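You operate a simulated robot arm through the tools that you are given. There is no shell and no other tool. Be economical: measure what you need, move in short steps, check, and stop when the job is done.

You run a simulated two-armed robot. Do the job below in one go: nothing can be reset, and whatever is moved stays where it is left.

JOB
Pick up the carton labelled "filter bags" from the top of the blue table with one hand, pass it to the other hand and put it on the gauge end of the steel bench. Set down upright: carton.

It is judged by the outcome, as a careful person would: the job done as asked, and still so three seconds after it is handed in. It fails if anything else is knocked over, pushed out of place, dropped, spilled or broken.

ROBOT AND FRAMES
Two 6-joint arms with two-finger grippers on one trunk, on a base that drives. Base frame: it is fixed to the floor where the robot stands at the start and does not move with it; the origin is under the middle of the robot, x ahead of it, y to its left, z up. Units: m, rad, N and s.
The left shoulder is at the start at [0.07, 0.176, 1.143], the right one opposite. With the tool pointing down near the work surface each hand reaches from about 0.48 to 0.8 m from the robot's upright axis, wherever it stands, measured 20 degrees to its own side. Places, roughly: gauge end of the steel bench [0.6, -0.8, 0.8]. Payload 2.45 kg a hand.
Tool frame (each hand has its own): the origin (TCP) lies between the finger pads and is the grasp point; the fingertips stand 0.026 m ahead of it; z points along the fingers, y is the line along which they close. The gripper opens to 0.096 m. The gripper's body begins 0.069 m behind the TCP.
Orientation is that of the tool frame in the base frame, as a unit quaternion [w, x, y, z]. With the fingers straight down and closing along the base's y, the tool's x points along the base's -x, its y along +y and its z along -z.

CONTROLS
- The arms move only by the tool nudge_tool. It takes "left_targets", "right_targets" or both (then of equal length, played together; a hand with none holds still); each is a list of rows, each a list of 7 numbers: the shift along the base's x, y, z in m, then the turn, a rotation vector about the base's x, y, z in rad, then the finger opening in m, from 0 to 0.096. In form: [[tx, ty, tz, wx, wy, wz, grip], ...]. A call has 1 to 12 rows; each row is the pose to reach, as a shift and turn from the pose commanded when the call began. Each row takes 0.2 s and may step no farther than 0.05 m and 0.15 rad from the row before; otherwise, or with a gripper value out of range, the whole call is refused. Where a pose cannot be reached the arm comes as near as it can. A force on the tool above 40 N (or 10 N above the force at the start of the call, whichever is more), or a blocked arm, ends the call early, and 0.2 s more pass. Each finger halts on what it meets, pressing with about 43 N; the grip force reading is that of the motor and also rises with nothing between the fingers. The clock runs only during rows and for 0.2 s after the last one: add rows that repeat a pose to give the fingers time. The reply holds the time, the measured pose of the TCP, the force on the tool along the base axes, the opening and the grip force, in the units named above and with some noise, with the torque about the TCP (base axes, N m) and any sound that the robot's microphone picked up, and new pictures: "show" is both (left out), scene, wrist or none (wrist: the cameras of the hands that moved).
- Cameras (640 x 400 px; columns grow to the right, rows downward): "scene" is now at [0.1355, -0.0083, 1.4536]; the picture's right is [-0.10, -0.99, 0.00], its down [-0.65, 0.07, -0.75] and it looks along [0.75, -0.08, -0.66] (base axes); focal length 225 px, centre (320, 200). "left" rides on the left gripper at [0.082, -0.003, -0.098] in its tool frame; the picture's right is [0.04, 1.00, 0.00], its down [-0.73, 0.03, -0.68] and it looks along [-0.68, 0.03, 0.73] (tool axes); focal length 256 px, centre (320, 200). "right" rides on the right gripper at [0.082, 0.003, -0.098] in its tool frame; the picture's right is [-0.04, 1.00, 0.00], its down [-0.73, -0.03, -0.68] and it looks along [-0.68, -0.03, 0.73] (tool axes); focal length 256 px, centre (320, 200).
- slide_trunk(by): slides the trunk up (or, below 0, down) by that many m; the arms and the scene camera ride with it, the base frame stays. It gives what a move gives, with no picture.
- base_move(legs): drives the robot by 1 to 6 legs, each [ahead, left, turn to the left] in m, m and rad, along the robot's own axes; the way and the turn of a leg run together, so that a leg with both is an arc; at most 1.5 m and 3.142 rad a leg. The arms and the cameras ride along, it lands a little off, and it stops where it bumps. It gives what a move gives, and a new picture of the scene camera.
- head_to(pan, tilt): turns the head with the scene camera to pan (to the left, within 1.501 rad either way) and tilt (down, from -0.506 to 1.204), counted from straight ahead of the robot. It gives what a move gives, and a new picture of the scene camera.
- probe_pixels(camera, pixels): there is no depth. For up to 12 entries [column, row, z] of the newest picture of that camera ("zoom" is the newest enlarged one), the place [x, y] in the base frame at which the ray of that pixel passes the height z, good to about 0.003 m. The clock stands still meanwhile.
- enlarge(camera, box): a new picture of the part [left, top, right, bottom] of that camera's present view, enlarged. The clock stands still meanwhile.
- hand_in(): hands the job in; it is judged then, once.

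Keep the steps short. Do not move on a guess: measure, check each grasp and each placing, and mend mistakes. In all there are 80 turns and 260 pictures (those below and enlarged ones count). Leave the grippers open and the arms clear of the work at the hand-in unless told otherwise, and finish with a single line.

The tools are called after "Emit:" as name(argument=value, ...) on one line, values as JSON. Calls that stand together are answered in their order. nudge_tool: Moves the arms, as the interface text tells. Its arguments: {"type":"object","properties":{"left_targets":{"type":"array","items":{"type":"array","items":{"type":"number"}}},"right_targets":{"type":"array","items":{"type":"array","items":{"type":"number"}}},"show":{"type":"string","enum":["both","scene","wrist","none"]}},"required":[]} The other tools are called the same way: slide_trunk (by) slides the trunk up or down; base_move (legs) drives the base; head_to (pan, tilt) turns the head that bears the scene camera; probe_pixels (camera, pixels) gives the place at which the rays of pixels pass given heights; enlarge (camera, box) takes an enlarged picture of a part of a camera's view; hand_in () hands the job in.

At the start:

```text
clock: 0.0
left_tool_pos: [0.617, 0.2579, 1.1686]
left_tool_rot: [-0.001, 0.0, 1.0, 0.0]
left_contact_force: [1.0, -0.3, -0.3]
left_wrist_torque: [0.01, 0.0, 0.01]
left_grip_width: 0.0959
left_grasp_force: 0.0
right_tool_pos: [0.4237, -0.1952, 1.1108]
right_tool_rot: [0.0, 0.0, 1.0, 0.0]
right_contact_force: [0.4, -0.3, 0.2]
right_wrist_torque: [-0.01, 0.01, -0.01]
right_grip_width: 0.0959
right_grasp_force: 0.1
trunk travel left (down, up): [-0.628, 0.212]
robot x, y, heading: [-0.0025, -0.0001, -0.001]
head pan, tilt: [-0.103, 0.716]
```

scene: 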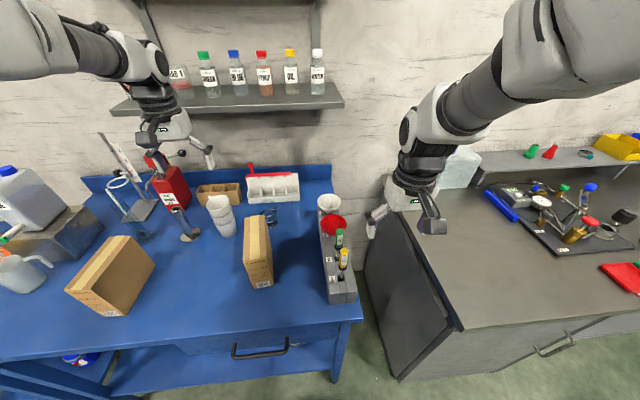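
right: 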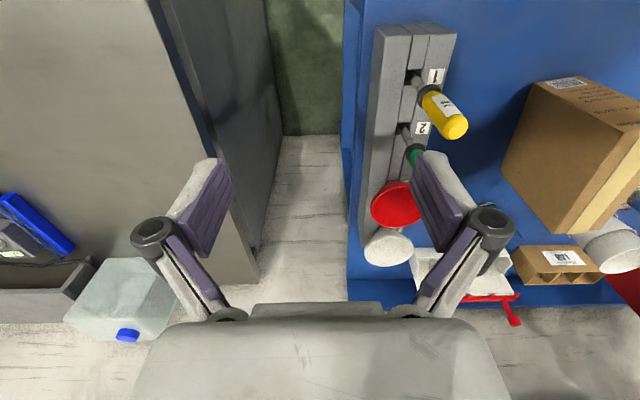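
left: 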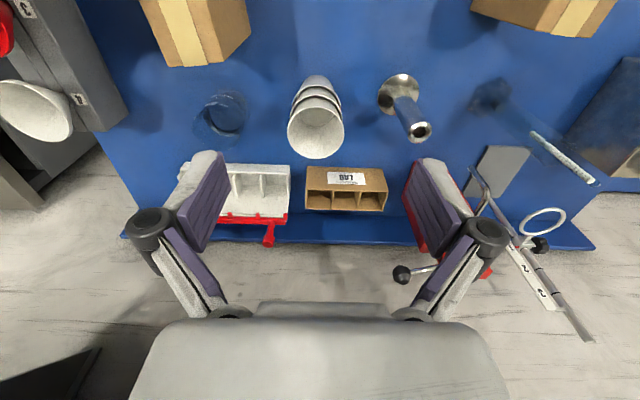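

Two cartons stand on the blue table, around scene px (110,275) and (258,250). I enlarge both to read the labels, and also look at the gauge end of the bench.

Emit:
enlarge(camera="scene", box=[50, 200, 290, 350])

Emit:
enlarge(camera="right", box=[480, 50, 640, 150])

Emit:
enlarge(camera="scene", box=[400, 120, 640, 270])

```text
2.67 times, centred on (170, 275) of scene
```

zoom: 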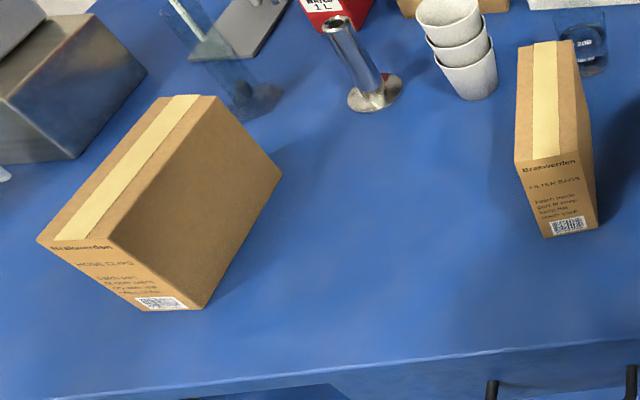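

```text
4.00 times, centred on (560, 100) of right
```

zoom: 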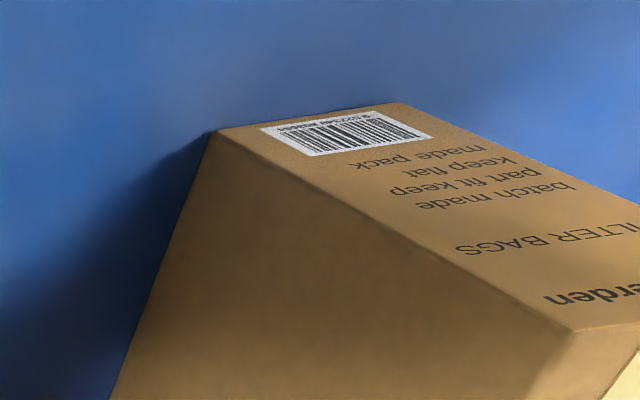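

```text
2.67 times, centred on (520, 195) of scene
```

zoom: 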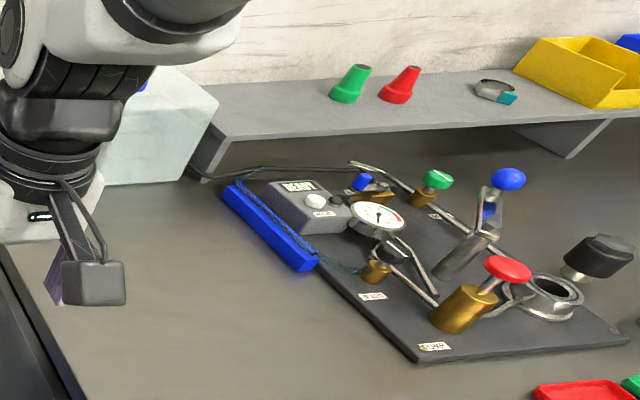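

The narrow carton at (258,250) reads "FILTER BAGS". I measure its corners at several heights, and points on the steel bench.

Emit:
probe_pixels(camera="scene", pixels=[[255.1, 289.2, 0.8], [274.2, 285.5, 0.8], [243.1, 261.9, 0.95], [268.6, 256.2, 0.95], [245, 216.9, 0.95], [265.6, 215, 0.95], [462, 330, 0.8], [640, 302, 0.8], [480, 190, 0.8], [556, 256, 0.8], [600, 265, 0.8], [405, 180, 0.8]])

Emit:
head_to(pan=-0.8, tilt=0.75)

```text
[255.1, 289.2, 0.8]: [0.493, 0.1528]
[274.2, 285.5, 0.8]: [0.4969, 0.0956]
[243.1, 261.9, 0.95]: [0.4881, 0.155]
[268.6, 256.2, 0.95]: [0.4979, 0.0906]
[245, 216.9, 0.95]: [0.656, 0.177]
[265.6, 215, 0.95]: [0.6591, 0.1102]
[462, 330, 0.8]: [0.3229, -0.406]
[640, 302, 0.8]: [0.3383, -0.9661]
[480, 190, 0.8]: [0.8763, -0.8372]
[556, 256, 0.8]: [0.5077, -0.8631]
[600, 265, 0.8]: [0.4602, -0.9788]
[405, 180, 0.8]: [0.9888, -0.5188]
```

```text
clock: 1.1
left_tool_pos: [0.6159, 0.2575, 1.169]
left_tool_rot: [0.0, -0.001, 1.0, -0.001]
left_contact_force: [-0.6, -1.0, 0.5]
left_wrist_torque: [0.0, 0.02, 0.0]
left_grip_width: 0.096
left_grasp_force: 0.0
right_tool_pos: [0.4231, -0.1946, 1.1106]
right_tool_rot: [0.0, 0.0, 1.0, 0.001]
right_contact_force: [-0.6, -0.6, -0.6]
right_wrist_torque: [0.01, -0.01, 0.02]
right_grip_width: 0.096
right_grasp_force: 0.1
trunk travel left (down, up): [-0.628, 0.212]
robot x, y, heading: [-0.0018, 0.0018, -0.002]
head pan, tilt: [-0.799, 0.75]
```

scene: 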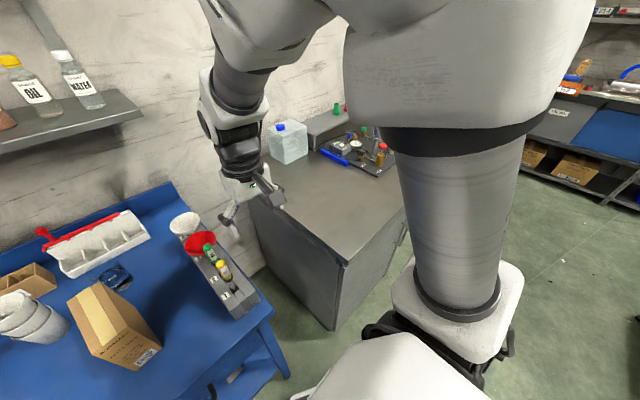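

I cross-check heights with the right wrist camera, using the same carton corners and the same bench points.

Emit:
probe_pixels(camera="right", pixels=[[533.8, 82.5, 0.8], [577.5, 75.8, 0.8], [533.8, 82.5, 0.75], [577.5, 75.8, 0.75], [623.8, 132.5, 0.95], [623.8, 132.5, 0.9], [574, 234, 0.95], [574, 234, 0.9], [256, 283, 0.8], [345, 300, 0.8]])

Emit:
enlarge(camera="scene", box=[200, 80, 420, 240])

Emit:
enlarge(camera="right", box=[480, 60, 640, 260])

```text
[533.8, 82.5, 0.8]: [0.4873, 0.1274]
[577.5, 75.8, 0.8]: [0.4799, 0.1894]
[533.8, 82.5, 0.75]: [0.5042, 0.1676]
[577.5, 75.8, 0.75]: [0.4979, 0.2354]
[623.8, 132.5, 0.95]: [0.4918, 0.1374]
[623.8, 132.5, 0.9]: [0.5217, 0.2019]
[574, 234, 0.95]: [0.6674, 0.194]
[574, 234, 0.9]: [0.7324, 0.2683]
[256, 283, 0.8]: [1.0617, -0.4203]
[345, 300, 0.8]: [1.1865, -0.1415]
```

```text
2.50 times, centred on (310, 160) of scene
```

zoom: 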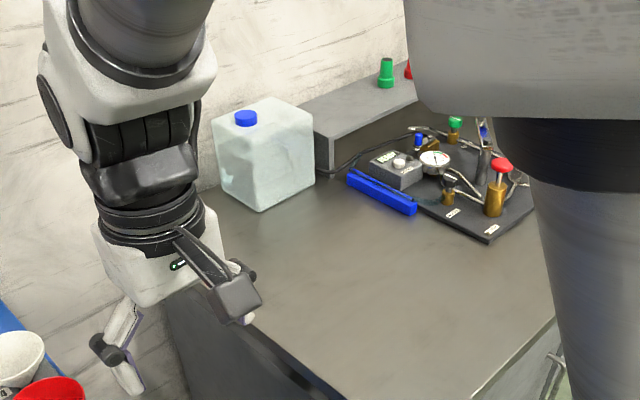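

```text
2.00 times, centred on (560, 160) of right
```

zoom: 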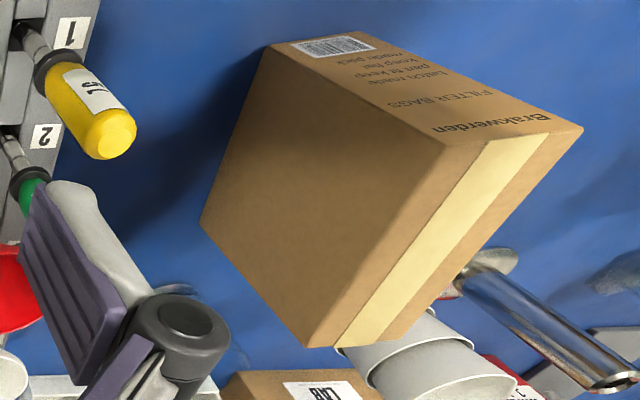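

Two-view agreement puts the table top at z≈0.845 and the carton top at z≈0.99. The carton is about 0.06 × 0.15 × 0.147 m, centred near (0.54, 0.12), yaw ≈ +0.13 rad. Plan: the left hand takes the near end from above, swings the far end to the right, and the right hand takes that end. First I hover the left hand over the near end, with the head turned back.

Emit:
nudge_tool(left_targets=[[-0.022, -0.028, -0.014, 0, 0, 0.026, 0.096], [-0.044, -0.056, -0.028, 0, 0, 0.052, 0.096], [-0.066, -0.084, -0.042, 0, 0, 0.078, 0.096], [-0.089, -0.112, -0.056, 0, 0, 0.104, 0.096], [-0.111, -0.1405, -0.069, 0, 0, 0.13, 0.096], [-0.111, -0.1405, -0.069, 0, 0, 0.13, 0.096]], show="wrist")

Emit:
head_to(pan=0, tilt=0.8)

```text
clock: 2.5
left_tool_pos: [0.5065, 0.1247, 1.1019]
left_tool_rot: [-0.004, -0.073, 0.997, -0.021]
left_contact_force: [-0.2, 0.4, 0.1]
left_wrist_torque: [0.03, 0.02, 0.02]
left_grip_width: 0.096
left_grasp_force: 0.0
right_tool_pos: [0.4232, -0.194, 1.1099]
right_tool_rot: [-0.001, 0.0, 1.0, 0.0]
right_contact_force: [-0.4, -0.7, -0.2]
right_wrist_torque: [-0.01, 0.02, 0.0]
right_grip_width: 0.096
right_grasp_force: 0.0
trunk travel left (down, up): [-0.628, 0.212]
robot x, y, heading: [0.001, 0.0008, 0.001]
head pan, tilt: [-0.799, 0.75]
```

left: 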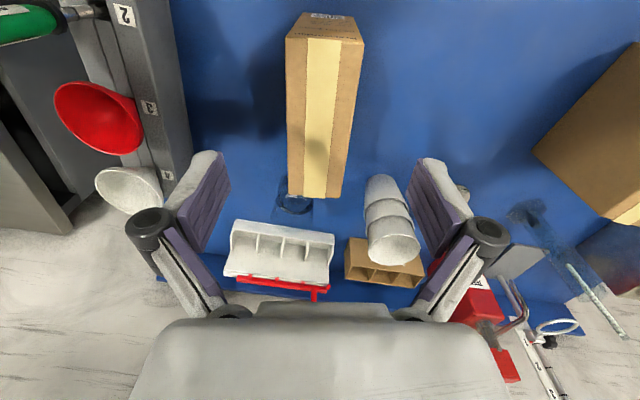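

```text
clock: 3.6
left_tool_pos: [0.5074, 0.1227, 1.1065]
left_tool_rot: [0.001, -0.071, 0.997, -0.021]
left_contact_force: [0.3, 0.3, 0.4]
left_wrist_torque: [-0.02, -0.01, 0.01]
left_grip_width: 0.096
left_grasp_force: 0.0
right_tool_pos: [0.4225, -0.1951, 1.1099]
right_tool_rot: [0.0, 0.001, 1.0, -0.001]
right_contact_force: [0.6, 0.2, -0.1]
right_wrist_torque: [-0.02, 0.0, -0.03]
right_grip_width: 0.0959
right_grasp_force: 0.1
trunk travel left (down, up): [-0.628, 0.212]
robot x, y, heading: [0.0004, 0.0007, 0.001]
head pan, tilt: [0.0, 0.799]
```

scene: 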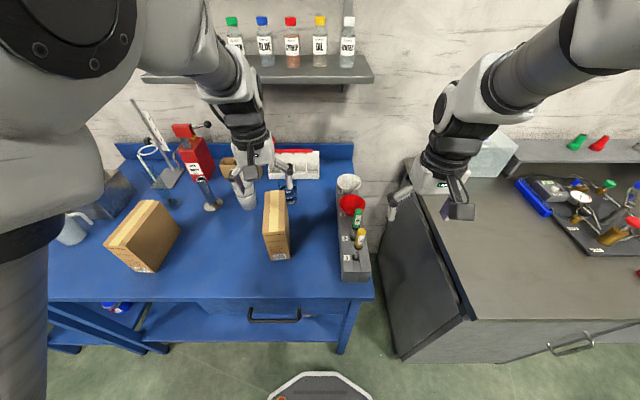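

I probe the carton's top corners in the left wrist picture at z 0.99.

Emit:
probe_pixels(camera="left", pixels=[[286, 37, 0.99], [364, 44, 0.99], [289, 196, 0.99], [341, 198, 0.99], [286, 37, 0.97], [364, 44, 0.97]])

Emit:
enlarge(camera="scene", box=[190, 150, 350, 270])

```text
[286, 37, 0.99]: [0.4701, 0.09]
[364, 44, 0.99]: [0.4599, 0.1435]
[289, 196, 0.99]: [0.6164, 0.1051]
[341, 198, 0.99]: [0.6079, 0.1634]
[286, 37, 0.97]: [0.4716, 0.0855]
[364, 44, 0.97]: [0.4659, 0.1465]
```

```text
3.33 times, centred on (270, 210) of scene
```

zoom: 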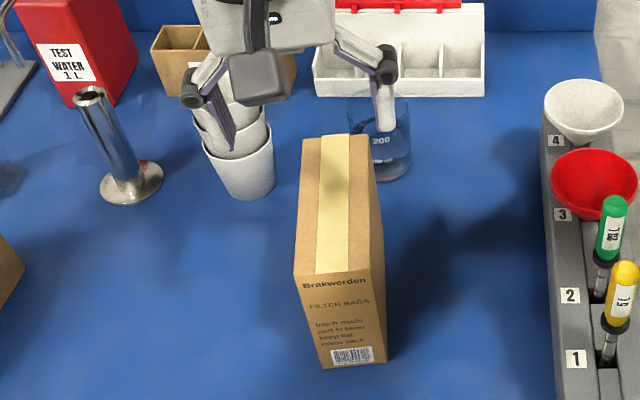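

The carton's position is confirmed: centre (0.539, 0.125), yaw 0.13. The left hand is close to its inner reach limit and tilts 0.04 rad, so I back the base by 0.1 m.

Emit:
base_move(legs=[[-0.1, 0, 0]])

```text
clock: 4.7
left_tool_pos: [0.4075, 0.1233, 1.1067]
left_tool_rot: [0.0, -0.071, 0.997, -0.021]
left_contact_force: [-0.9, -0.3, 0.5]
left_wrist_torque: [0.0, 0.04, 0.03]
left_grip_width: 0.0961
left_grasp_force: 0.0
right_tool_pos: [0.3236, -0.1959, 1.109]
right_tool_rot: [0.0, 0.001, 1.0, 0.0]
right_contact_force: [-0.4, 0.3, 0.8]
right_wrist_torque: [0.03, -0.04, 0.01]
right_grip_width: 0.0961
right_grasp_force: 0.1
trunk travel left (down, up): [-0.628, 0.212]
robot x, y, heading: [-0.0978, 0.0004, -0.001]
head pan, tilt: [0.0, 0.799]
```

scene: 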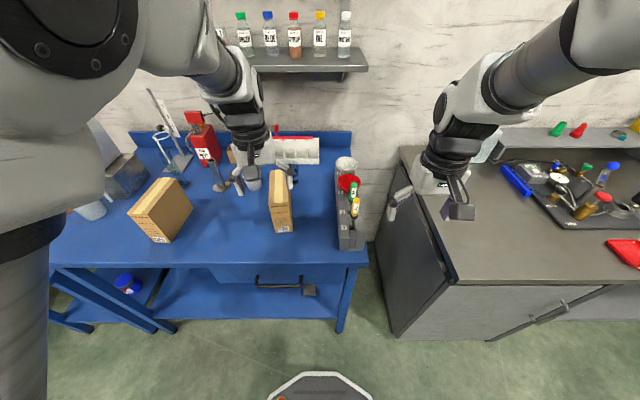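

Now I move forward again to sit above the near end at (0.505, 0.122).

Emit:
nudge_tool(left_targets=[[0.033, 0.002, 0, 0, 0, 0, 0.096], [0.066, 0.004, 0, 0, 0, 0, 0.096], [0.098, 0.005, 0, 0, 0, 0, 0.096], [0.098, 0.005, 0, 0, 0, 0, 0.096]], show="wrist")

```text
clock: 5.7
left_tool_pos: [0.5072, 0.127, 1.1082]
left_tool_rot: [-0.001, -0.071, 0.997, -0.019]
left_contact_force: [-0.8, 0.1, 0.1]
left_wrist_torque: [0.02, 0.01, 0.01]
left_grip_width: 0.0957
left_grasp_force: 0.0
right_tool_pos: [0.3235, -0.1954, 1.1094]
right_tool_rot: [0.0, 0.001, 1.0, 0.001]
right_contact_force: [-0.3, 0.5, -0.1]
right_wrist_torque: [-0.01, -0.01, -0.01]
right_grip_width: 0.0959
right_grasp_force: 0.2
trunk travel left (down, up): [-0.628, 0.212]
robot x, y, heading: [-0.1007, -0.0022, 0.002]
head pan, tilt: [0.0, 0.799]
```

left: 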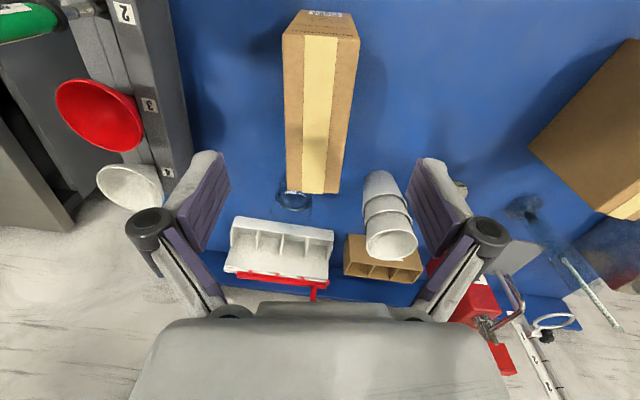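

A tilt of 0.04 rad about x is still there. I correct it and re-centre y to 0.122.

Emit:
nudge_tool(left_targets=[[-0.002, -0.005, 0, 0.04, 0, 0, 0.096], [-0.002, -0.005, -0.02, 0.04, 0, 0, 0.096], [-0.002, -0.005, -0.02, 0.04, 0, 0, 0.096]], show="wrist")

```text
clock: 6.5
left_tool_pos: [0.5048, 0.1225, 1.0877]
left_tool_rot: [0.002, -0.073, 0.997, 0.0]
left_contact_force: [-0.5, 0.1, 0.5]
left_wrist_torque: [-0.01, -0.01, -0.02]
left_grip_width: 0.0958
left_grasp_force: 0.0
right_tool_pos: [0.3228, -0.1959, 1.1099]
right_tool_rot: [0.0, 0.001, 1.0, 0.0]
right_contact_force: [-0.1, -0.1, 0.1]
right_wrist_torque: [0.01, -0.01, 0.04]
right_grip_width: 0.0959
right_grasp_force: 0.1
trunk travel left (down, up): [-0.628, 0.212]
robot x, y, heading: [-0.1009, -0.0, 0.004]
head pan, tilt: [0.0, 0.799]
```

left: 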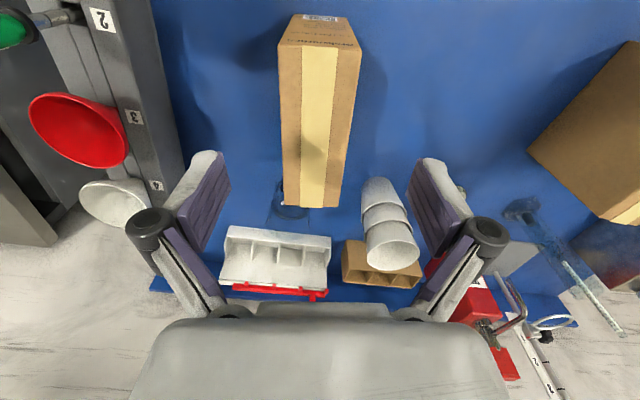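

It is straight now. I check once more that the carton's top is centred between the fingers.

Emit:
probe_pixels(camera="left", pixels=[[279, 45, 0.99], [361, 50, 0.99], [283, 205, 0.99], [340, 207, 0.99]])

```text
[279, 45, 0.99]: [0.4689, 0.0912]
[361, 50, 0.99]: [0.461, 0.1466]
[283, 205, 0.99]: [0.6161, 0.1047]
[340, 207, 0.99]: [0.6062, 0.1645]
```

Its centre line passes y 0.123 at x 0.505, so the hand is aligned. I descend 0.137 m.

Emit:
nudge_tool(left_targets=[[0, 0, -0.035, 0, 0, -0.01, 0.096], [0, 0, -0.07, 0, 0, -0.01, 0.096], [0, 0, -0.105, 0, 0, -0.01, 0.096], [0, 0, -0.137, 0, 0, -0.01, 0.096], [0, 0, -0.137, 0, 0, -0.01, 0.096]])

```text
clock: 7.7
left_tool_pos: [0.5028, 0.1219, 0.9472]
left_tool_rot: [0.002, -0.068, 0.998, -0.001]
left_contact_force: [-0.1, -0.3, 0.2]
left_wrist_torque: [0.02, -0.02, -0.01]
left_grip_width: 0.0961
left_grasp_force: 0.2
right_tool_pos: [0.3237, -0.1961, 1.1101]
right_tool_rot: [0.0, 0.002, 1.0, 0.0]
right_contact_force: [0.4, 0.1, -0.5]
right_wrist_torque: [0.02, 0.0, 0.01]
right_grip_width: 0.096
right_grasp_force: 0.0
trunk travel left (down, up): [-0.628, 0.212]
robot x, y, heading: [-0.1002, -0.0009, -0.006]
head pan, tilt: [0.0, 0.799]
```

scene: 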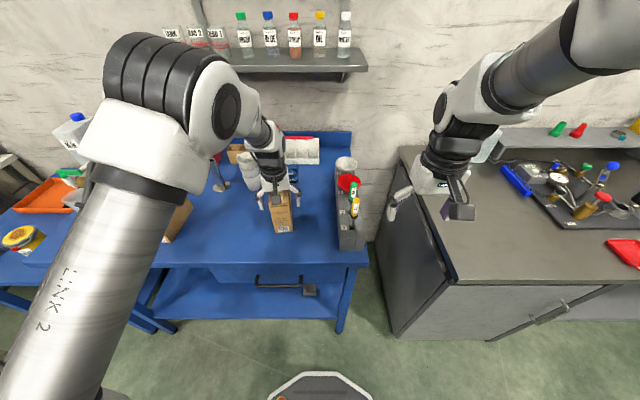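
left: 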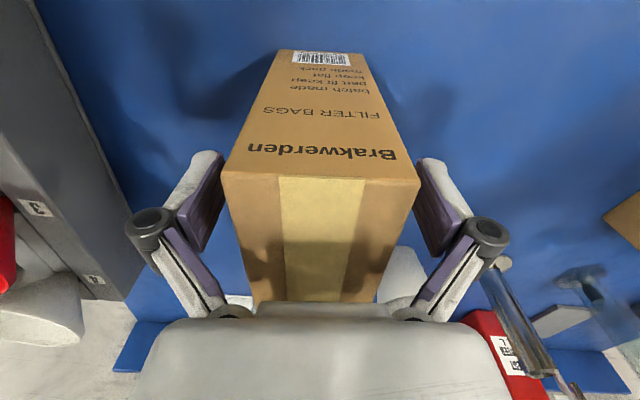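

The fingers straddle the carton. I close them.

Emit:
nudge_tool(left_targets=[[0, 0, 0, 0, 0, 0, 0.05], [0, 0, 0, 0, 0, 0, 0.045], [0, 0, 0, 0, 0, 0, 0.045]], show="wrist")

```text
clock: 8.5
left_tool_pos: [0.5035, 0.1221, 0.9486]
left_tool_rot: [0.002, -0.067, 0.998, -0.001]
left_contact_force: [2.7, 0.5, 7.3]
left_wrist_torque: [0.09, -0.03, -0.09]
left_grip_width: 0.0574
left_grasp_force: 42.4
right_tool_pos: [0.324, -0.1966, 1.1105]
right_tool_rot: [0.001, 0.0, 1.0, 0.0]
right_contact_force: [0.0, 0.5, 0.1]
right_wrist_torque: [0.0, 0.01, -0.01]
right_grip_width: 0.0962
right_grasp_force: 0.1
trunk travel left (down, up): [-0.628, 0.212]
robot x, y, heading: [-0.0983, -0.0018, -0.003]
head pan, tilt: [0.0, 0.799]
```

left: 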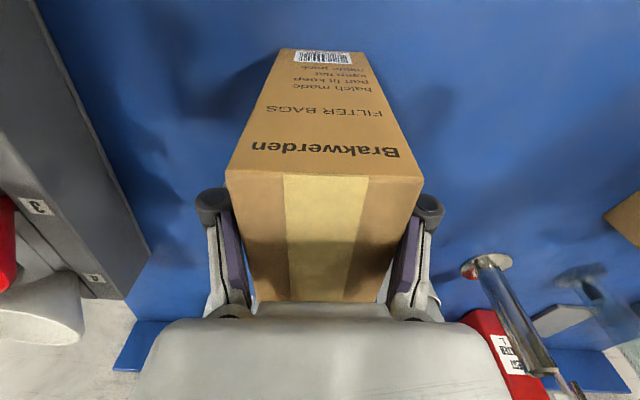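

It is gripped at 0.057 m with 42 N. I lift a little and read the weight and the torque.

Emit:
nudge_tool(left_targets=[[0, 0, 0.015, 0, 0, 0, 0.045], [0, 0, 0.03, 0, 0, 0, 0.045], [0, 0, 0.05, 0, 0, 0, 0.045], [0, 0, 0.05, 0, 0, 0, 0.045]])

```text
clock: 9.5
left_tool_pos: [0.5051, 0.1227, 0.9997]
left_tool_rot: [0.001, -0.067, 0.998, 0.001]
left_contact_force: [0.1, 0.6, -3.9]
left_wrist_torque: [0.0, 0.09, 0.01]
left_grip_width: 0.0573
left_grasp_force: 42.9
right_tool_pos: [0.3242, -0.1948, 1.1092]
right_tool_rot: [-0.001, 0.0, 1.0, 0.0]
right_contact_force: [-0.6, 0.1, 0.5]
right_wrist_torque: [0.03, -0.01, 0.01]
right_grip_width: 0.0958
right_grasp_force: 0.1
trunk travel left (down, up): [-0.628, 0.212]
robot x, y, heading: [-0.0957, 0.0023, -0.0]
head pan, tilt: [0.0, 0.799]
```

scene: 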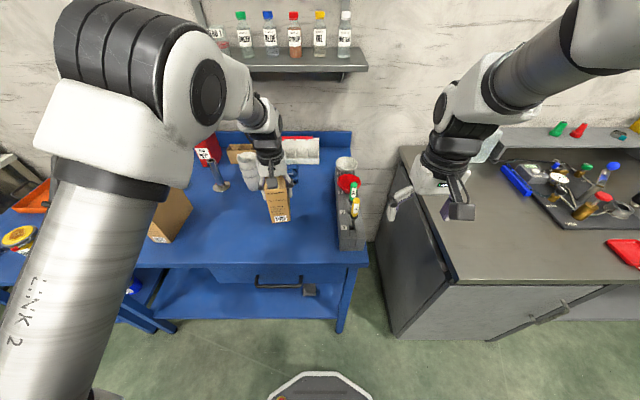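
left: 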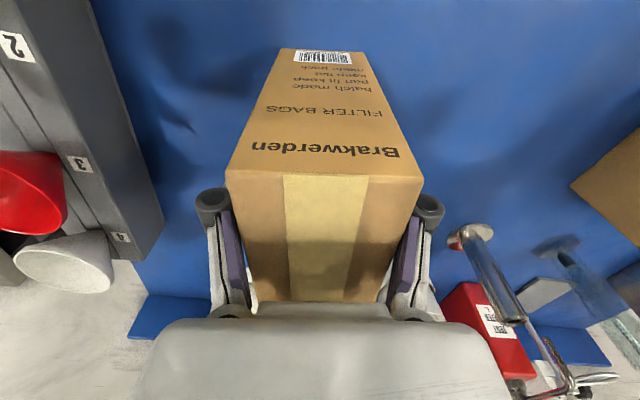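

Weight is about 4 N and the grip is steady. I lift to z≈1.15 and begin yawing the far end to the right.

Emit:
nudge_tool(left_targets=[[0, 0, 0.05, 0, 0, 0, 0.045], [0, 0, 0.1, 0, 0, 0, 0.045], [0, 0, 0.15, 0, 0, 0, 0.045], [0, 0, 0.15, 0, 0, -0.13, 0.045], [0, 0, 0.15, 0, 0, -0.26, 0.045], [0, 0, 0.15, 0, 0, -0.39, 0.045], [0, 0, 0.15, 0, 0, -0.52, 0.045], [0, 0, 0.15, 0, 0, -0.65, 0.045], [0, 0, 0.15, 0, 0, -0.78, 0.045], [0, 0, 0.15, 0, 0, -0.78, 0.045]], show="scene")

```text
clock: 11.7
left_tool_pos: [0.5052, 0.1223, 1.1491]
left_tool_rot: [0.002, 0.318, 0.948, 0.0]
left_contact_force: [-0.5, -0.4, -3.0]
left_wrist_torque: [0.08, 0.11, 0.03]
left_grip_width: 0.0573
left_grasp_force: 43.1
right_tool_pos: [0.3244, -0.1955, 1.1102]
right_tool_rot: [0.0, 0.001, 1.0, 0.0]
right_contact_force: [0.1, -0.2, 0.0]
right_wrist_torque: [-0.02, -0.02, 0.0]
right_grip_width: 0.0958
right_grasp_force: 0.0
trunk travel left (down, up): [-0.628, 0.212]
robot x, y, heading: [-0.1013, -0.0013, -0.002]
head pan, tilt: [0.0, 0.799]
```

scene: 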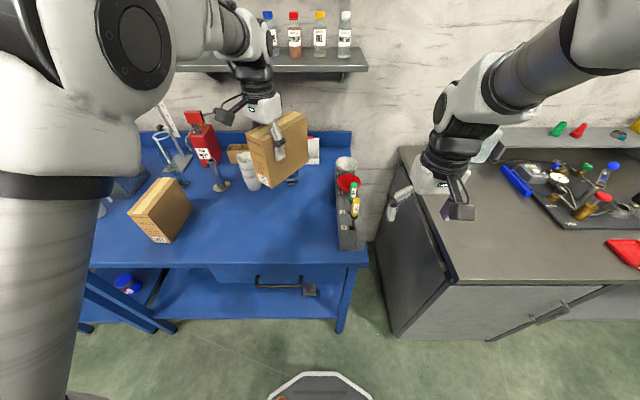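

Rotation works well. I finish the left yaw to −π/2 while shifting to y 0.08. Meanwhile the right hand moves to (0.505, −0.18, 1.15) with yaw +π/2, open.

Emit:
nudge_tool(left_targets=[[0, -0.004, 0, 0, 0, -0.08, 0.045], [0, -0.008, 0, 0, 0, -0.16, 0.045], [0, -0.012, 0, 0, 0, -0.24, 0.045], [0, -0.016, 0, 0, 0, -0.32, 0.045], [0, -0.02, 0, 0, 0, -0.4, 0.045], [0, -0.024, 0, 0, 0, -0.48, 0.045], [0, -0.028, 0, 0, 0, -0.56, 0.045], [0, -0.032, 0, 0, 0, -0.64, 0.045], [0, -0.036, 0, 0, 0, -0.72, 0.045], [0, -0.04, 0, 0, 0, -0.8, 0.045], [0, -0.042, 0, 0, 0, -0.88, 0.045], [0, -0.042, 0, 0, 0, -0.92, 0.045]], right_targets=[[0.015, 0.001, 0.004, 0, 0, 0.131, 0.096], [0.03, 0.002, 0.008, 0, 0, 0.262, 0.096], [0.045, 0.003, 0.012, 0, 0, 0.393, 0.096], [0.06, 0.004, 0.016, 0, 0, 0.524, 0.096], [0.075, 0.005, 0.02, 0, 0, 0.655, 0.096], [0.09, 0.006, 0.024, 0, 0, 0.786, 0.096], [0.105, 0.007, 0.028, 0, 0, 0.917, 0.096], [0.12, 0.008, 0.032, 0, 0, 1.048, 0.096], [0.135, 0.009, 0.036, 0, 0, 1.179, 0.096], [0.15, 0.01, 0.04, 0, 0, 1.31, 0.096], [0.165, 0.012, 0.04, 0, 0, 1.441, 0.096], [0.18, 0.015, 0.04, 0, 0, 1.57, 0.096]])

```text
clock: 14.3
left_tool_pos: [0.5077, 0.0864, 1.1516]
left_tool_rot: [0.005, 0.702, 0.712, -0.007]
left_contact_force: [0.3, 0.5, -3.9]
left_wrist_torque: [0.15, -0.01, -0.01]
left_grip_width: 0.0574
left_grasp_force: 43.0
right_tool_pos: [0.5033, -0.1812, 1.1481]
right_tool_rot: [-0.001, -0.707, 0.708, 0.001]
right_contact_force: [-0.6, -0.2, 0.2]
right_wrist_torque: [0.01, -0.01, 0.0]
right_grip_width: 0.0961
right_grasp_force: 0.0
trunk travel left (down, up): [-0.628, 0.212]
robot x, y, heading: [-0.0949, -0.0028, -0.001]
head pan, tilt: [0.0, 0.799]
```

scene: 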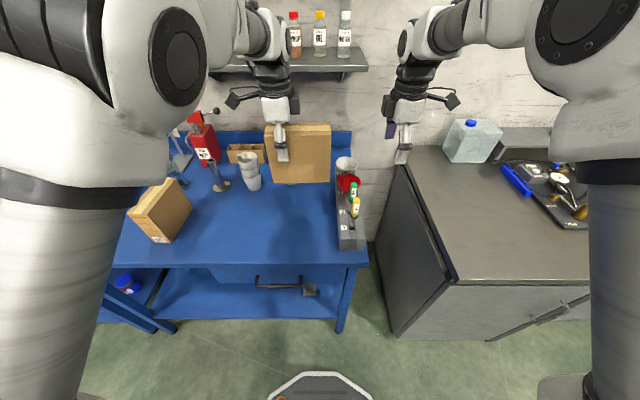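
right: 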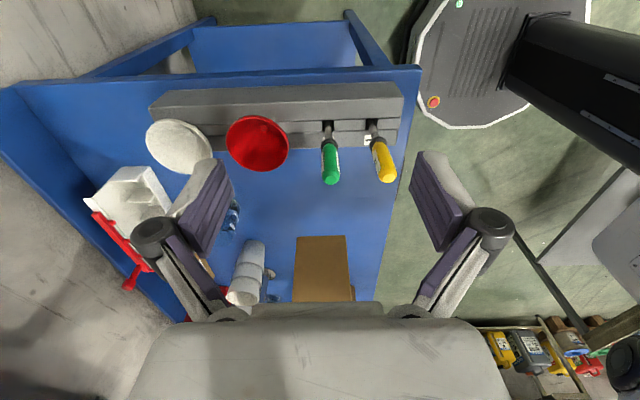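
left: 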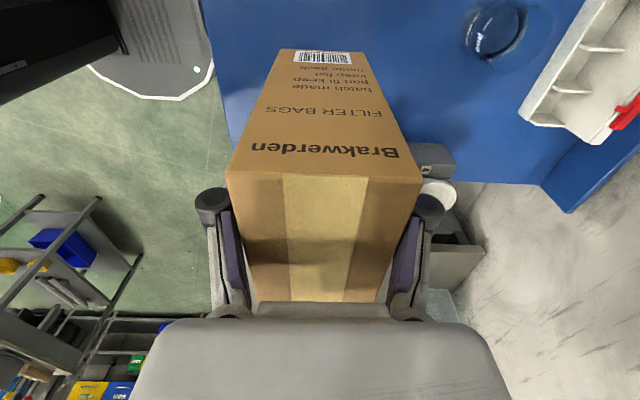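

Both hands are set. The carton's far end is near y −0.02, axis x≈0.509, top z≈1.19. I tilt the right hand outward by 0.5 rad so the palms stay apart, and align x.

Emit:
nudge_tool(right_targets=[[0.002, 0.0, 0, 0.125, 0, 0, 0.096], [0.004, 0.0, 0, 0.25, 0, 0, 0.096], [0.005, 0.01, 0, 0.375, 0, 0, 0.096], [0.005, 0.03, 0, 0.5, 0, 0, 0.096], [0.005, 0.05, 0, 0.5, 0, 0, 0.096], [0.005, 0.05, 0, 0.5, 0, 0, 0.096]])

```text
clock: 15.7
left_tool_pos: [0.5078, 0.0844, 1.1503]
left_tool_rot: [0.005, 0.703, 0.711, -0.007]
left_contact_force: [0.3, -0.1, -3.2]
left_wrist_torque: [0.17, 0.02, -0.03]
left_grip_width: 0.0575
left_grasp_force: 42.8
right_tool_pos: [0.5092, -0.1312, 1.1497]
right_tool_rot: [0.175, -0.685, 0.685, 0.176]
right_contact_force: [0.0, -0.8, 1.2]
right_wrist_torque: [0.02, -0.01, -0.01]
right_grip_width: 0.0964
right_grasp_force: 0.0
trunk travel left (down, up): [-0.628, 0.212]
robot x, y, heading: [-0.0958, 0.0024, -0.004]
head pan, tilt: [0.0, 0.799]
```

scene: 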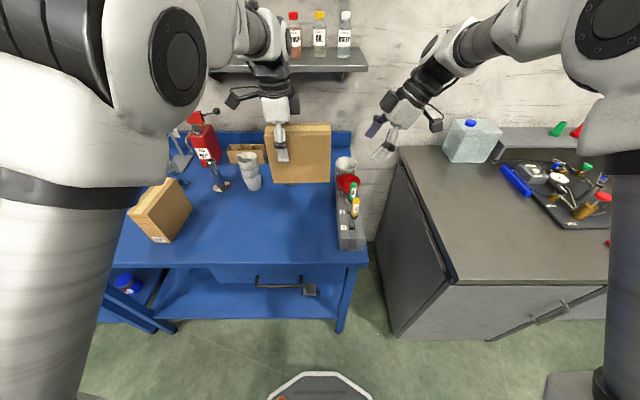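
right: 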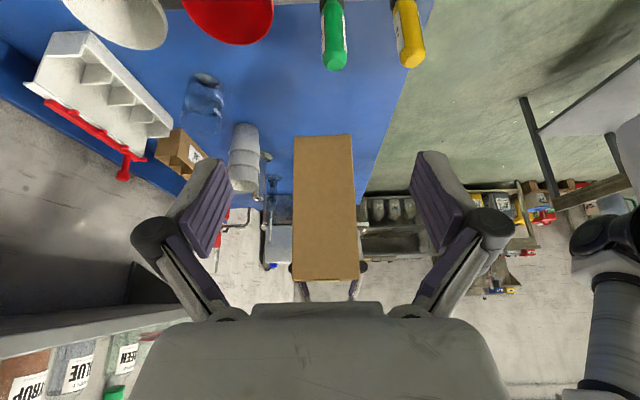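

The carton's end face is centred between the right fingers (columns 293–356). I check its end position.

Emit:
probe_pixels(camera="right", pixels=[[294, 137, 1.045], [352, 135, 1.045], [292, 280, 1.192], [359, 281, 1.192], [292, 280, 1.185], [359, 281, 1.185]])

```text
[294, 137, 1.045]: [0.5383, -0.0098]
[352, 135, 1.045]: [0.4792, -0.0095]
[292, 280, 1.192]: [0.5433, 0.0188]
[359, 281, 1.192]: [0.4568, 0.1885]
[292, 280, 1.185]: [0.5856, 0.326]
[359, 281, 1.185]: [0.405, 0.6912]
```

The end is at y≈−0.015, x centre 0.509. I advance the right hand 0.145 m to y≈0.014 with fingers open.

Emit:
nudge_tool(right_targets=[[0, 0.03, 0, 0, 0, 0, 0.096], [0, 0.06, 0, 0, 0, 0, 0.096], [0, 0.09, 0, 0, 0, 0, 0.096], [0, 0.115, 0, 0, 0, 0, 0.096], [0, 0.13, 0, 0, 0, 0, 0.096], [0, 0.145, 0, 0, 0, 0, 0.096], [0, 0.145, 0, 0, 0, 0, 0.096]])

```text
clock: 17.3
left_tool_pos: [0.5063, 0.0861, 1.1515]
left_tool_rot: [0.006, 0.702, 0.712, -0.006]
left_contact_force: [0.8, 0.1, -3.0]
left_wrist_torque: [0.11, -0.01, 0.01]
left_grip_width: 0.0574
left_grasp_force: 43.5
right_tool_pos: [0.5105, 0.0063, 1.1547]
right_tool_rot: [0.18, -0.679, 0.688, 0.181]
right_contact_force: [0.0, -0.4, 0.5]
right_wrist_torque: [0.02, -0.03, 0.02]
right_grip_width: 0.0959
right_grasp_force: 0.1
trunk travel left (down, up): [-0.628, 0.212]
robot x, y, heading: [-0.0967, -0.002, -0.0]
head pan, tilt: [0.0, 0.799]
```

scene: 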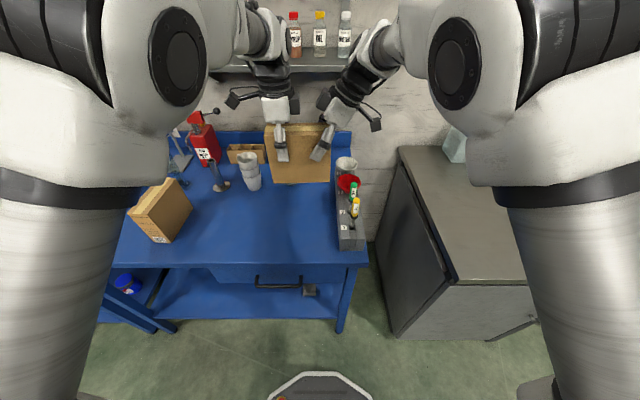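
right: 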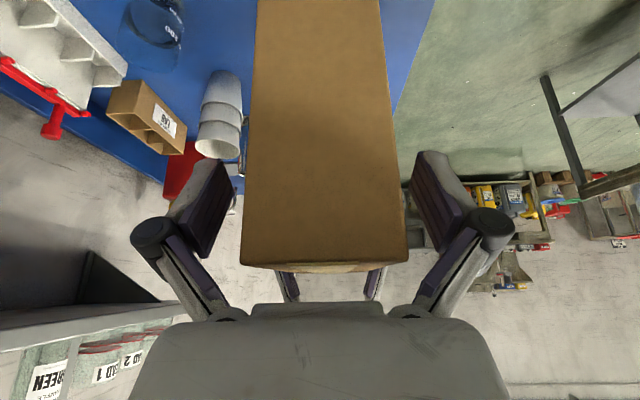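

The right fingers straddle the carton with TCP about 0.025 inside its end. I drop 8 mm, then close gently.

Emit:
nudge_tool(right_targets=[[0, 0.0, -0.008, 0, 0, 0, 0.096], [0, 0.0, -0.008, 0, 0, 0, 0.075], [0, 0.0, -0.008, 0, 0, 0, 0.06], [0, 0.0, -0.008, 0, 0, 0, 0.045], [0, 0.0, -0.008, 0, 0, 0, 0.045]])

```text
clock: 18.4
left_tool_pos: [0.5068, 0.0891, 1.1494]
left_tool_rot: [0.004, 0.701, 0.713, -0.008]
left_contact_force: [8.3, 9.1, -17.8]
left_wrist_torque: [0.13, -0.13, 0.68]
left_grip_width: 0.0576
left_grasp_force: 42.4
right_tool_pos: [0.5118, 0.0055, 1.1473]
right_tool_rot: [0.182, -0.678, 0.688, 0.181]
right_contact_force: [-8.0, -7.7, 13.7]
right_wrist_torque: [1.2, 0.19, 0.07]
right_grip_width: 0.0642
right_grasp_force: 42.8
trunk travel left (down, up): [-0.628, 0.212]
robot x, y, heading: [-0.1002, -0.0031, -0.001]
head pan, tilt: [0.0, 0.799]
stopped in row 5 (left hand): the force on the tool passed its limit at 41 N (the readings are from after the stop); the commanded pose is now the measured one
```

scene: 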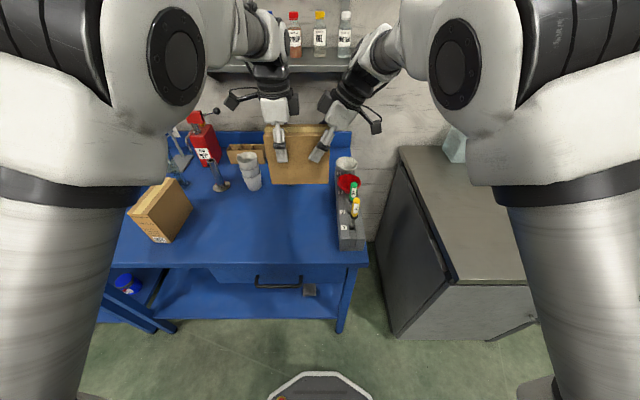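
right: 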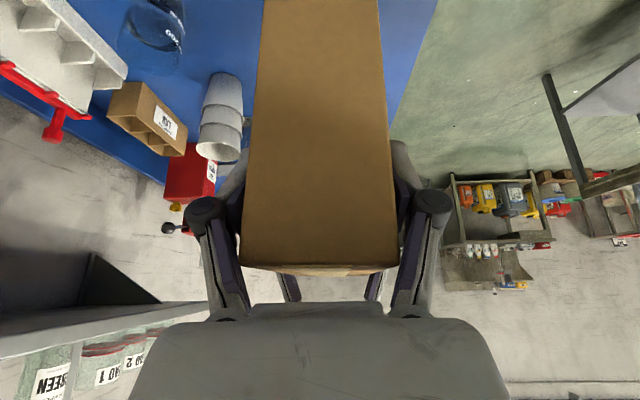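

The right opening is 0.064, wider than the carton's 0.057, and there are side forces: the hand sits about 4 mm off in x and 0.03 rad off in yaw. I reopen it and read the free poses.

Emit:
nudge_tool(right_targets=[[0, 0, 0, 0, 0, 0, 0.08], [0, 0, 0, 0, 0, 0, 0.09], [0, 0, 0, 0, 0, 0, 0.09]], show="wrist")

Emit:
enlarge(camera="right", box=[200, 100, 440, 300])

```text
clock: 19.2
left_tool_pos: [0.5066, 0.088, 1.1501]
left_tool_rot: [0.004, 0.701, 0.713, -0.008]
left_contact_force: [-0.4, 0.0, -4.4]
left_wrist_torque: [0.13, 0.05, 0.02]
left_grip_width: 0.0574
left_grasp_force: 43.4
right_tool_pos: [0.511, 0.0052, 1.1462]
right_tool_rot: [0.182, -0.679, 0.688, 0.182]
right_contact_force: [0.2, 0.5, -0.8]
right_wrist_torque: [0.04, 0.02, 0.03]
right_grip_width: 0.0902
right_grasp_force: 0.0
trunk travel left (down, up): [-0.628, 0.212]
robot x, y, heading: [-0.0973, -0.0021, -0.001]
head pan, tilt: [0.0, 0.799]
```

right: 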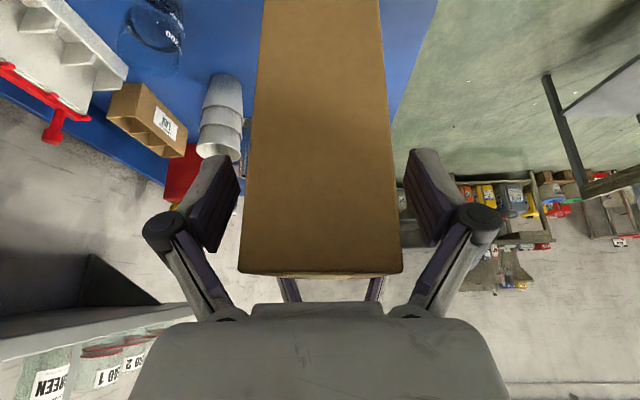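

```text
2.00 times, centred on (320, 200) of right
```

zoom: 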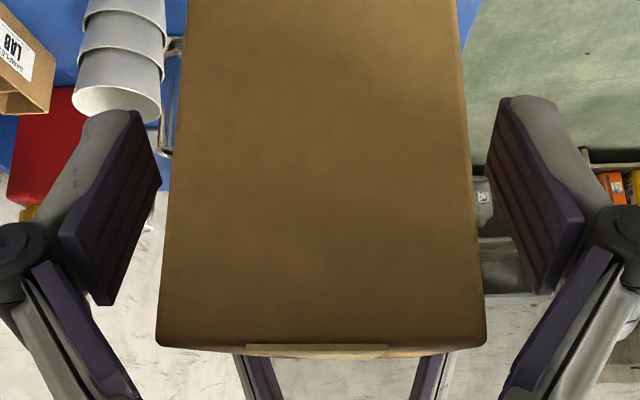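

The carton centre is at x≈0.508. I shift the right hand −3.5 mm in x and yaw it +0.03, then close in small stages.

Emit:
nudge_tool(right_targets=[[-0.0035, 0, 0, 0, 0, 0.032, 0.09], [-0.0035, 0, 0, 0, 0, 0.032, 0.09]], show="none")

```text
clock: 19.8
left_tool_pos: [0.5054, 0.0877, 1.1506]
left_tool_rot: [0.004, 0.701, 0.713, -0.006]
left_contact_force: [0.6, -0.7, -3.6]
left_wrist_torque: [0.12, 0.01, 0.02]
left_grip_width: 0.0574
left_grasp_force: 42.9
right_tool_pos: [0.508, 0.005, 1.1462]
right_tool_rot: [-0.18, 0.689, -0.678, -0.184]
right_contact_force: [-0.9, -0.1, 0.1]
right_wrist_torque: [0.02, 0.03, 0.01]
right_grip_width: 0.0898
right_grasp_force: 0.1
trunk travel left (down, up): [-0.628, 0.212]
robot x, y, heading: [-0.0989, 0.0008, -0.006]
head pan, tilt: [0.0, 0.799]
```

Now it is aligned (0.508 against 0.507). I close again.

Emit:
nudge_tool(right_targets=[[0, 0, 0, 0, 0, 0, 0.075], [0, 0, 0, 0, 0, 0, 0.066], [0, 0, 0, 0, 0, 0, 0.06], [0, 0, 0, 0, 0, 0, 0.054], [0, 0, 0, 0, 0, 0, 0.045]], show="wrist")

```text
clock: 21.0
left_tool_pos: [0.5052, 0.0881, 1.1496]
left_tool_rot: [0.004, 0.701, 0.713, -0.007]
left_contact_force: [-12.2, 18.0, -11.5]
left_wrist_torque: [0.92, -0.07, -0.72]
left_grip_width: 0.0576
left_grasp_force: 42.5
right_tool_pos: [0.5078, 0.0054, 1.1468]
right_tool_rot: [-0.181, 0.689, -0.678, -0.183]
right_contact_force: [11.5, -18.7, 8.6]
right_wrist_torque: [-0.09, 0.08, -0.33]
right_grip_width: 0.0644
right_grasp_force: 42.9
trunk travel left (down, up): [-0.628, 0.212]
robot x, y, heading: [-0.0974, 0.0016, 0.001]
head pan, tilt: [0.0, 0.799]
```

right: 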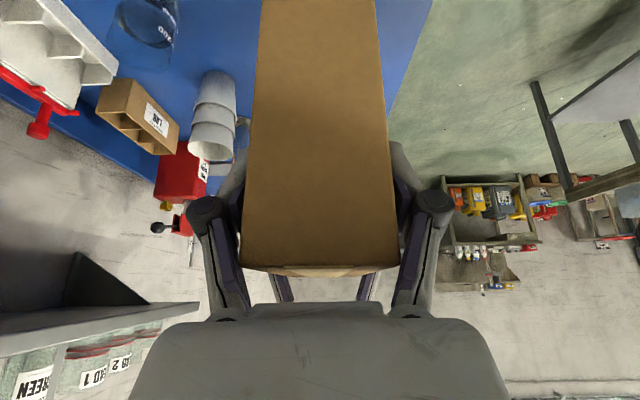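

Same 0.064 again even though aligned: the carton's top corner sits about 0.052 behind the right TCP, so it's likely wedged on the finger links rather than the pads. I reopen, raise 12 mm (corner ~0.041 behind), and close again.

Emit:
nudge_tool(right_targets=[[0, 0, 0, 0, 0, 0, 0.08], [0, 0, 0, 0, 0, 0, 0.09], [0, 0, 0.012, 0, 0, 0, 0.09], [0, 0, 0.012, 0, 0, 0, 0.09]], show="none")

Emit:
nudge_tool(right_targets=[[0, 0, 0, 0, 0, 0, 0.075], [0, 0, 0, 0, 0, 0, 0.066], [0, 0, 0, 0, 0, 0, 0.06], [0, 0, 0, 0, 0, 0, 0.054], [0, 0, 0, 0, 0, 0, 0.045]], show="wrist")

```text
clock: 22.0
left_tool_pos: [0.507, 0.0882, 1.1489]
left_tool_rot: [0.005, 0.701, 0.713, -0.007]
left_contact_force: [0.3, -0.3, -3.2]
left_wrist_torque: [0.12, 0.0, -0.02]
left_grip_width: 0.0574
left_grasp_force: 43.1
right_tool_pos: [0.5059, 0.0064, 1.1582]
right_tool_rot: [-0.178, 0.691, -0.677, -0.183]
right_contact_force: [0.7, 0.4, 0.5]
right_wrist_torque: [-0.03, 0.01, -0.02]
right_grip_width: 0.0904
right_grasp_force: 0.1
trunk travel left (down, up): [-0.628, 0.212]
robot x, y, heading: [-0.0974, -0.0007, 0.0]
head pan, tilt: [0.0, 0.799]
```

```text
clock: 23.2
left_tool_pos: [0.5065, 0.0876, 1.1504]
left_tool_rot: [0.005, 0.701, 0.713, -0.009]
left_contact_force: [-7.8, 1.1, -4.5]
left_wrist_torque: [0.24, 0.09, -0.19]
left_grip_width: 0.0573
left_grasp_force: 43.2
right_tool_pos: [0.5076, 0.006, 1.1595]
right_tool_rot: [-0.179, 0.69, -0.677, -0.182]
right_contact_force: [6.6, -1.6, 0.8]
right_wrist_torque: [-0.08, -0.14, -0.43]
right_grip_width: 0.0576
right_grasp_force: 43.0
trunk travel left (down, up): [-0.628, 0.212]
robot x, y, heading: [-0.1033, 0.0046, -0.004]
head pan, tilt: [0.0, 0.799]
```

right: 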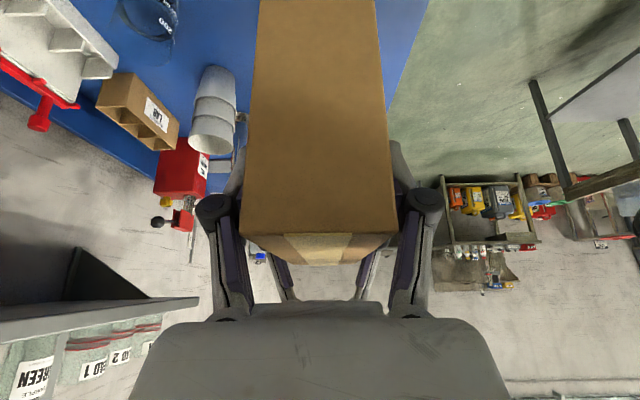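

The right grip now reads 0.0576 at 43 N: a true pad grip. I release the left hand and watch the right one's load.

Emit:
nudge_tool(left_targets=[[0, 0, 0, 0, 0, 0, 0.065], [0, 0, 0, 0, 0, 0, 0.08], [0, 0, 0, 0, 0, 0, 0.096], [0, 0, 0, 0, 0, 0, 0.096]])

```text
clock: 24.2
left_tool_pos: [0.507, 0.0891, 1.1503]
left_tool_rot: [0.005, 0.701, 0.714, -0.007]
left_contact_force: [0.2, 0.0, -0.3]
left_wrist_torque: [0.0, 0.01, 0.02]
left_grip_width: 0.0959
left_grasp_force: 0.1
right_tool_pos: [0.5067, 0.0057, 1.1573]
right_tool_rot: [-0.179, 0.69, -0.677, -0.183]
right_contact_force: [0.6, -0.5, 0.7]
right_wrist_torque: [-0.15, 0.02, 0.04]
right_grip_width: 0.0576
right_grasp_force: 42.9
trunk travel left (down, up): [-0.628, 0.212]
robot x, y, heading: [-0.1013, -0.0032, 0.001]
head pan, tilt: [0.0, 0.799]
```

scene: 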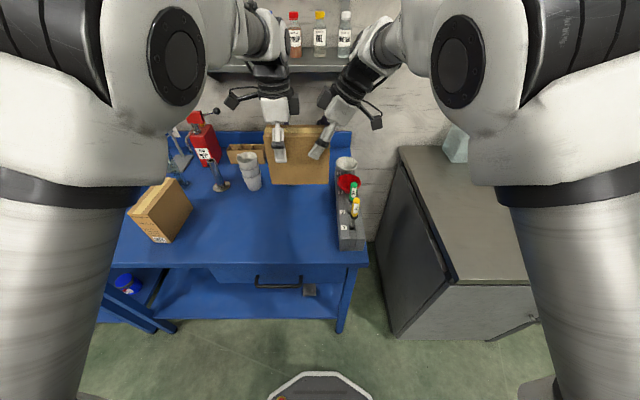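
left: 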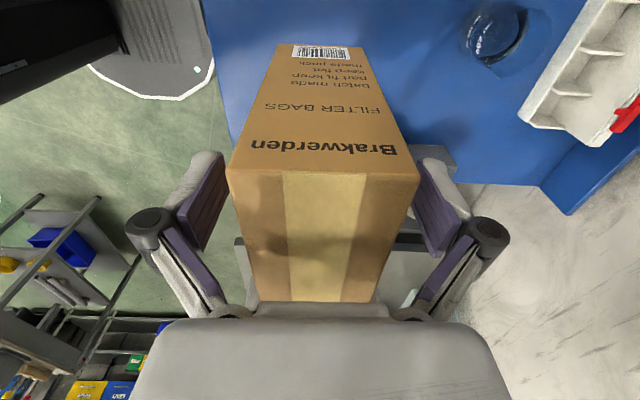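

The carton hasn't moved. I lift the left hand straight up off the carton.

Emit:
nudge_tool(left_targets=[[0, 0, 0.03, 0, 0, 0, 0.096], [0, 0, 0.06, 0, 0, 0, 0.096], [0, 0.01, 0.09, 0, 0, 0, 0.096], [0, 0.05, 0.11, 0, 0, 0, 0.096], [0, 0.09, 0.11, 0, 0, 0, 0.096], [0, 0.13, 0.11, 0, 0, 0, 0.096]])

```text
clock: 25.6
left_tool_pos: [0.5065, 0.2194, 1.2605]
left_tool_rot: [0.004, 0.701, 0.713, -0.007]
left_contact_force: [-0.2, -0.1, 0.0]
left_wrist_torque: [-0.06, -0.04, 0.0]
left_grip_width: 0.096
left_grasp_force: 0.2
right_tool_pos: [0.5072, 0.0079, 1.1586]
right_tool_rot: [-0.179, 0.689, -0.678, -0.181]
right_contact_force: [-0.2, -0.4, 0.6]
right_wrist_torque: [-0.16, 0.03, -0.01]
right_grip_width: 0.0574
right_grasp_force: 43.2
trunk travel left (down, up): [-0.628, 0.212]
robot x, y, heading: [-0.101, 0.0033, -0.002]
head pan, tilt: [0.0, 0.799]
```

scene: 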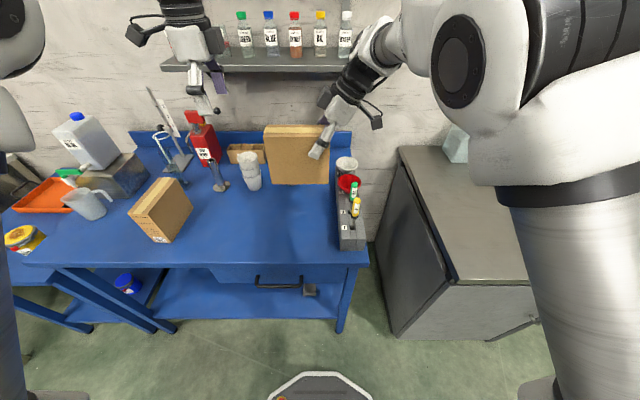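
left: 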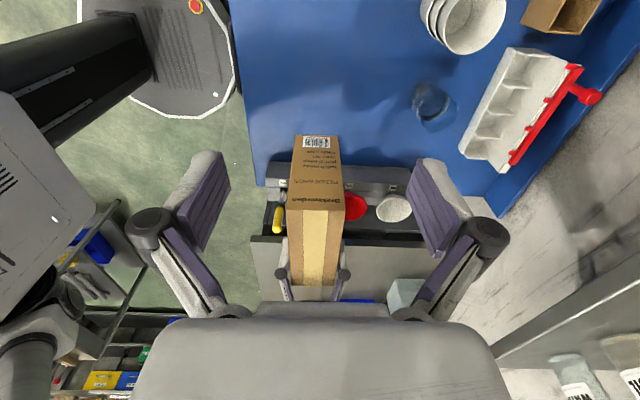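

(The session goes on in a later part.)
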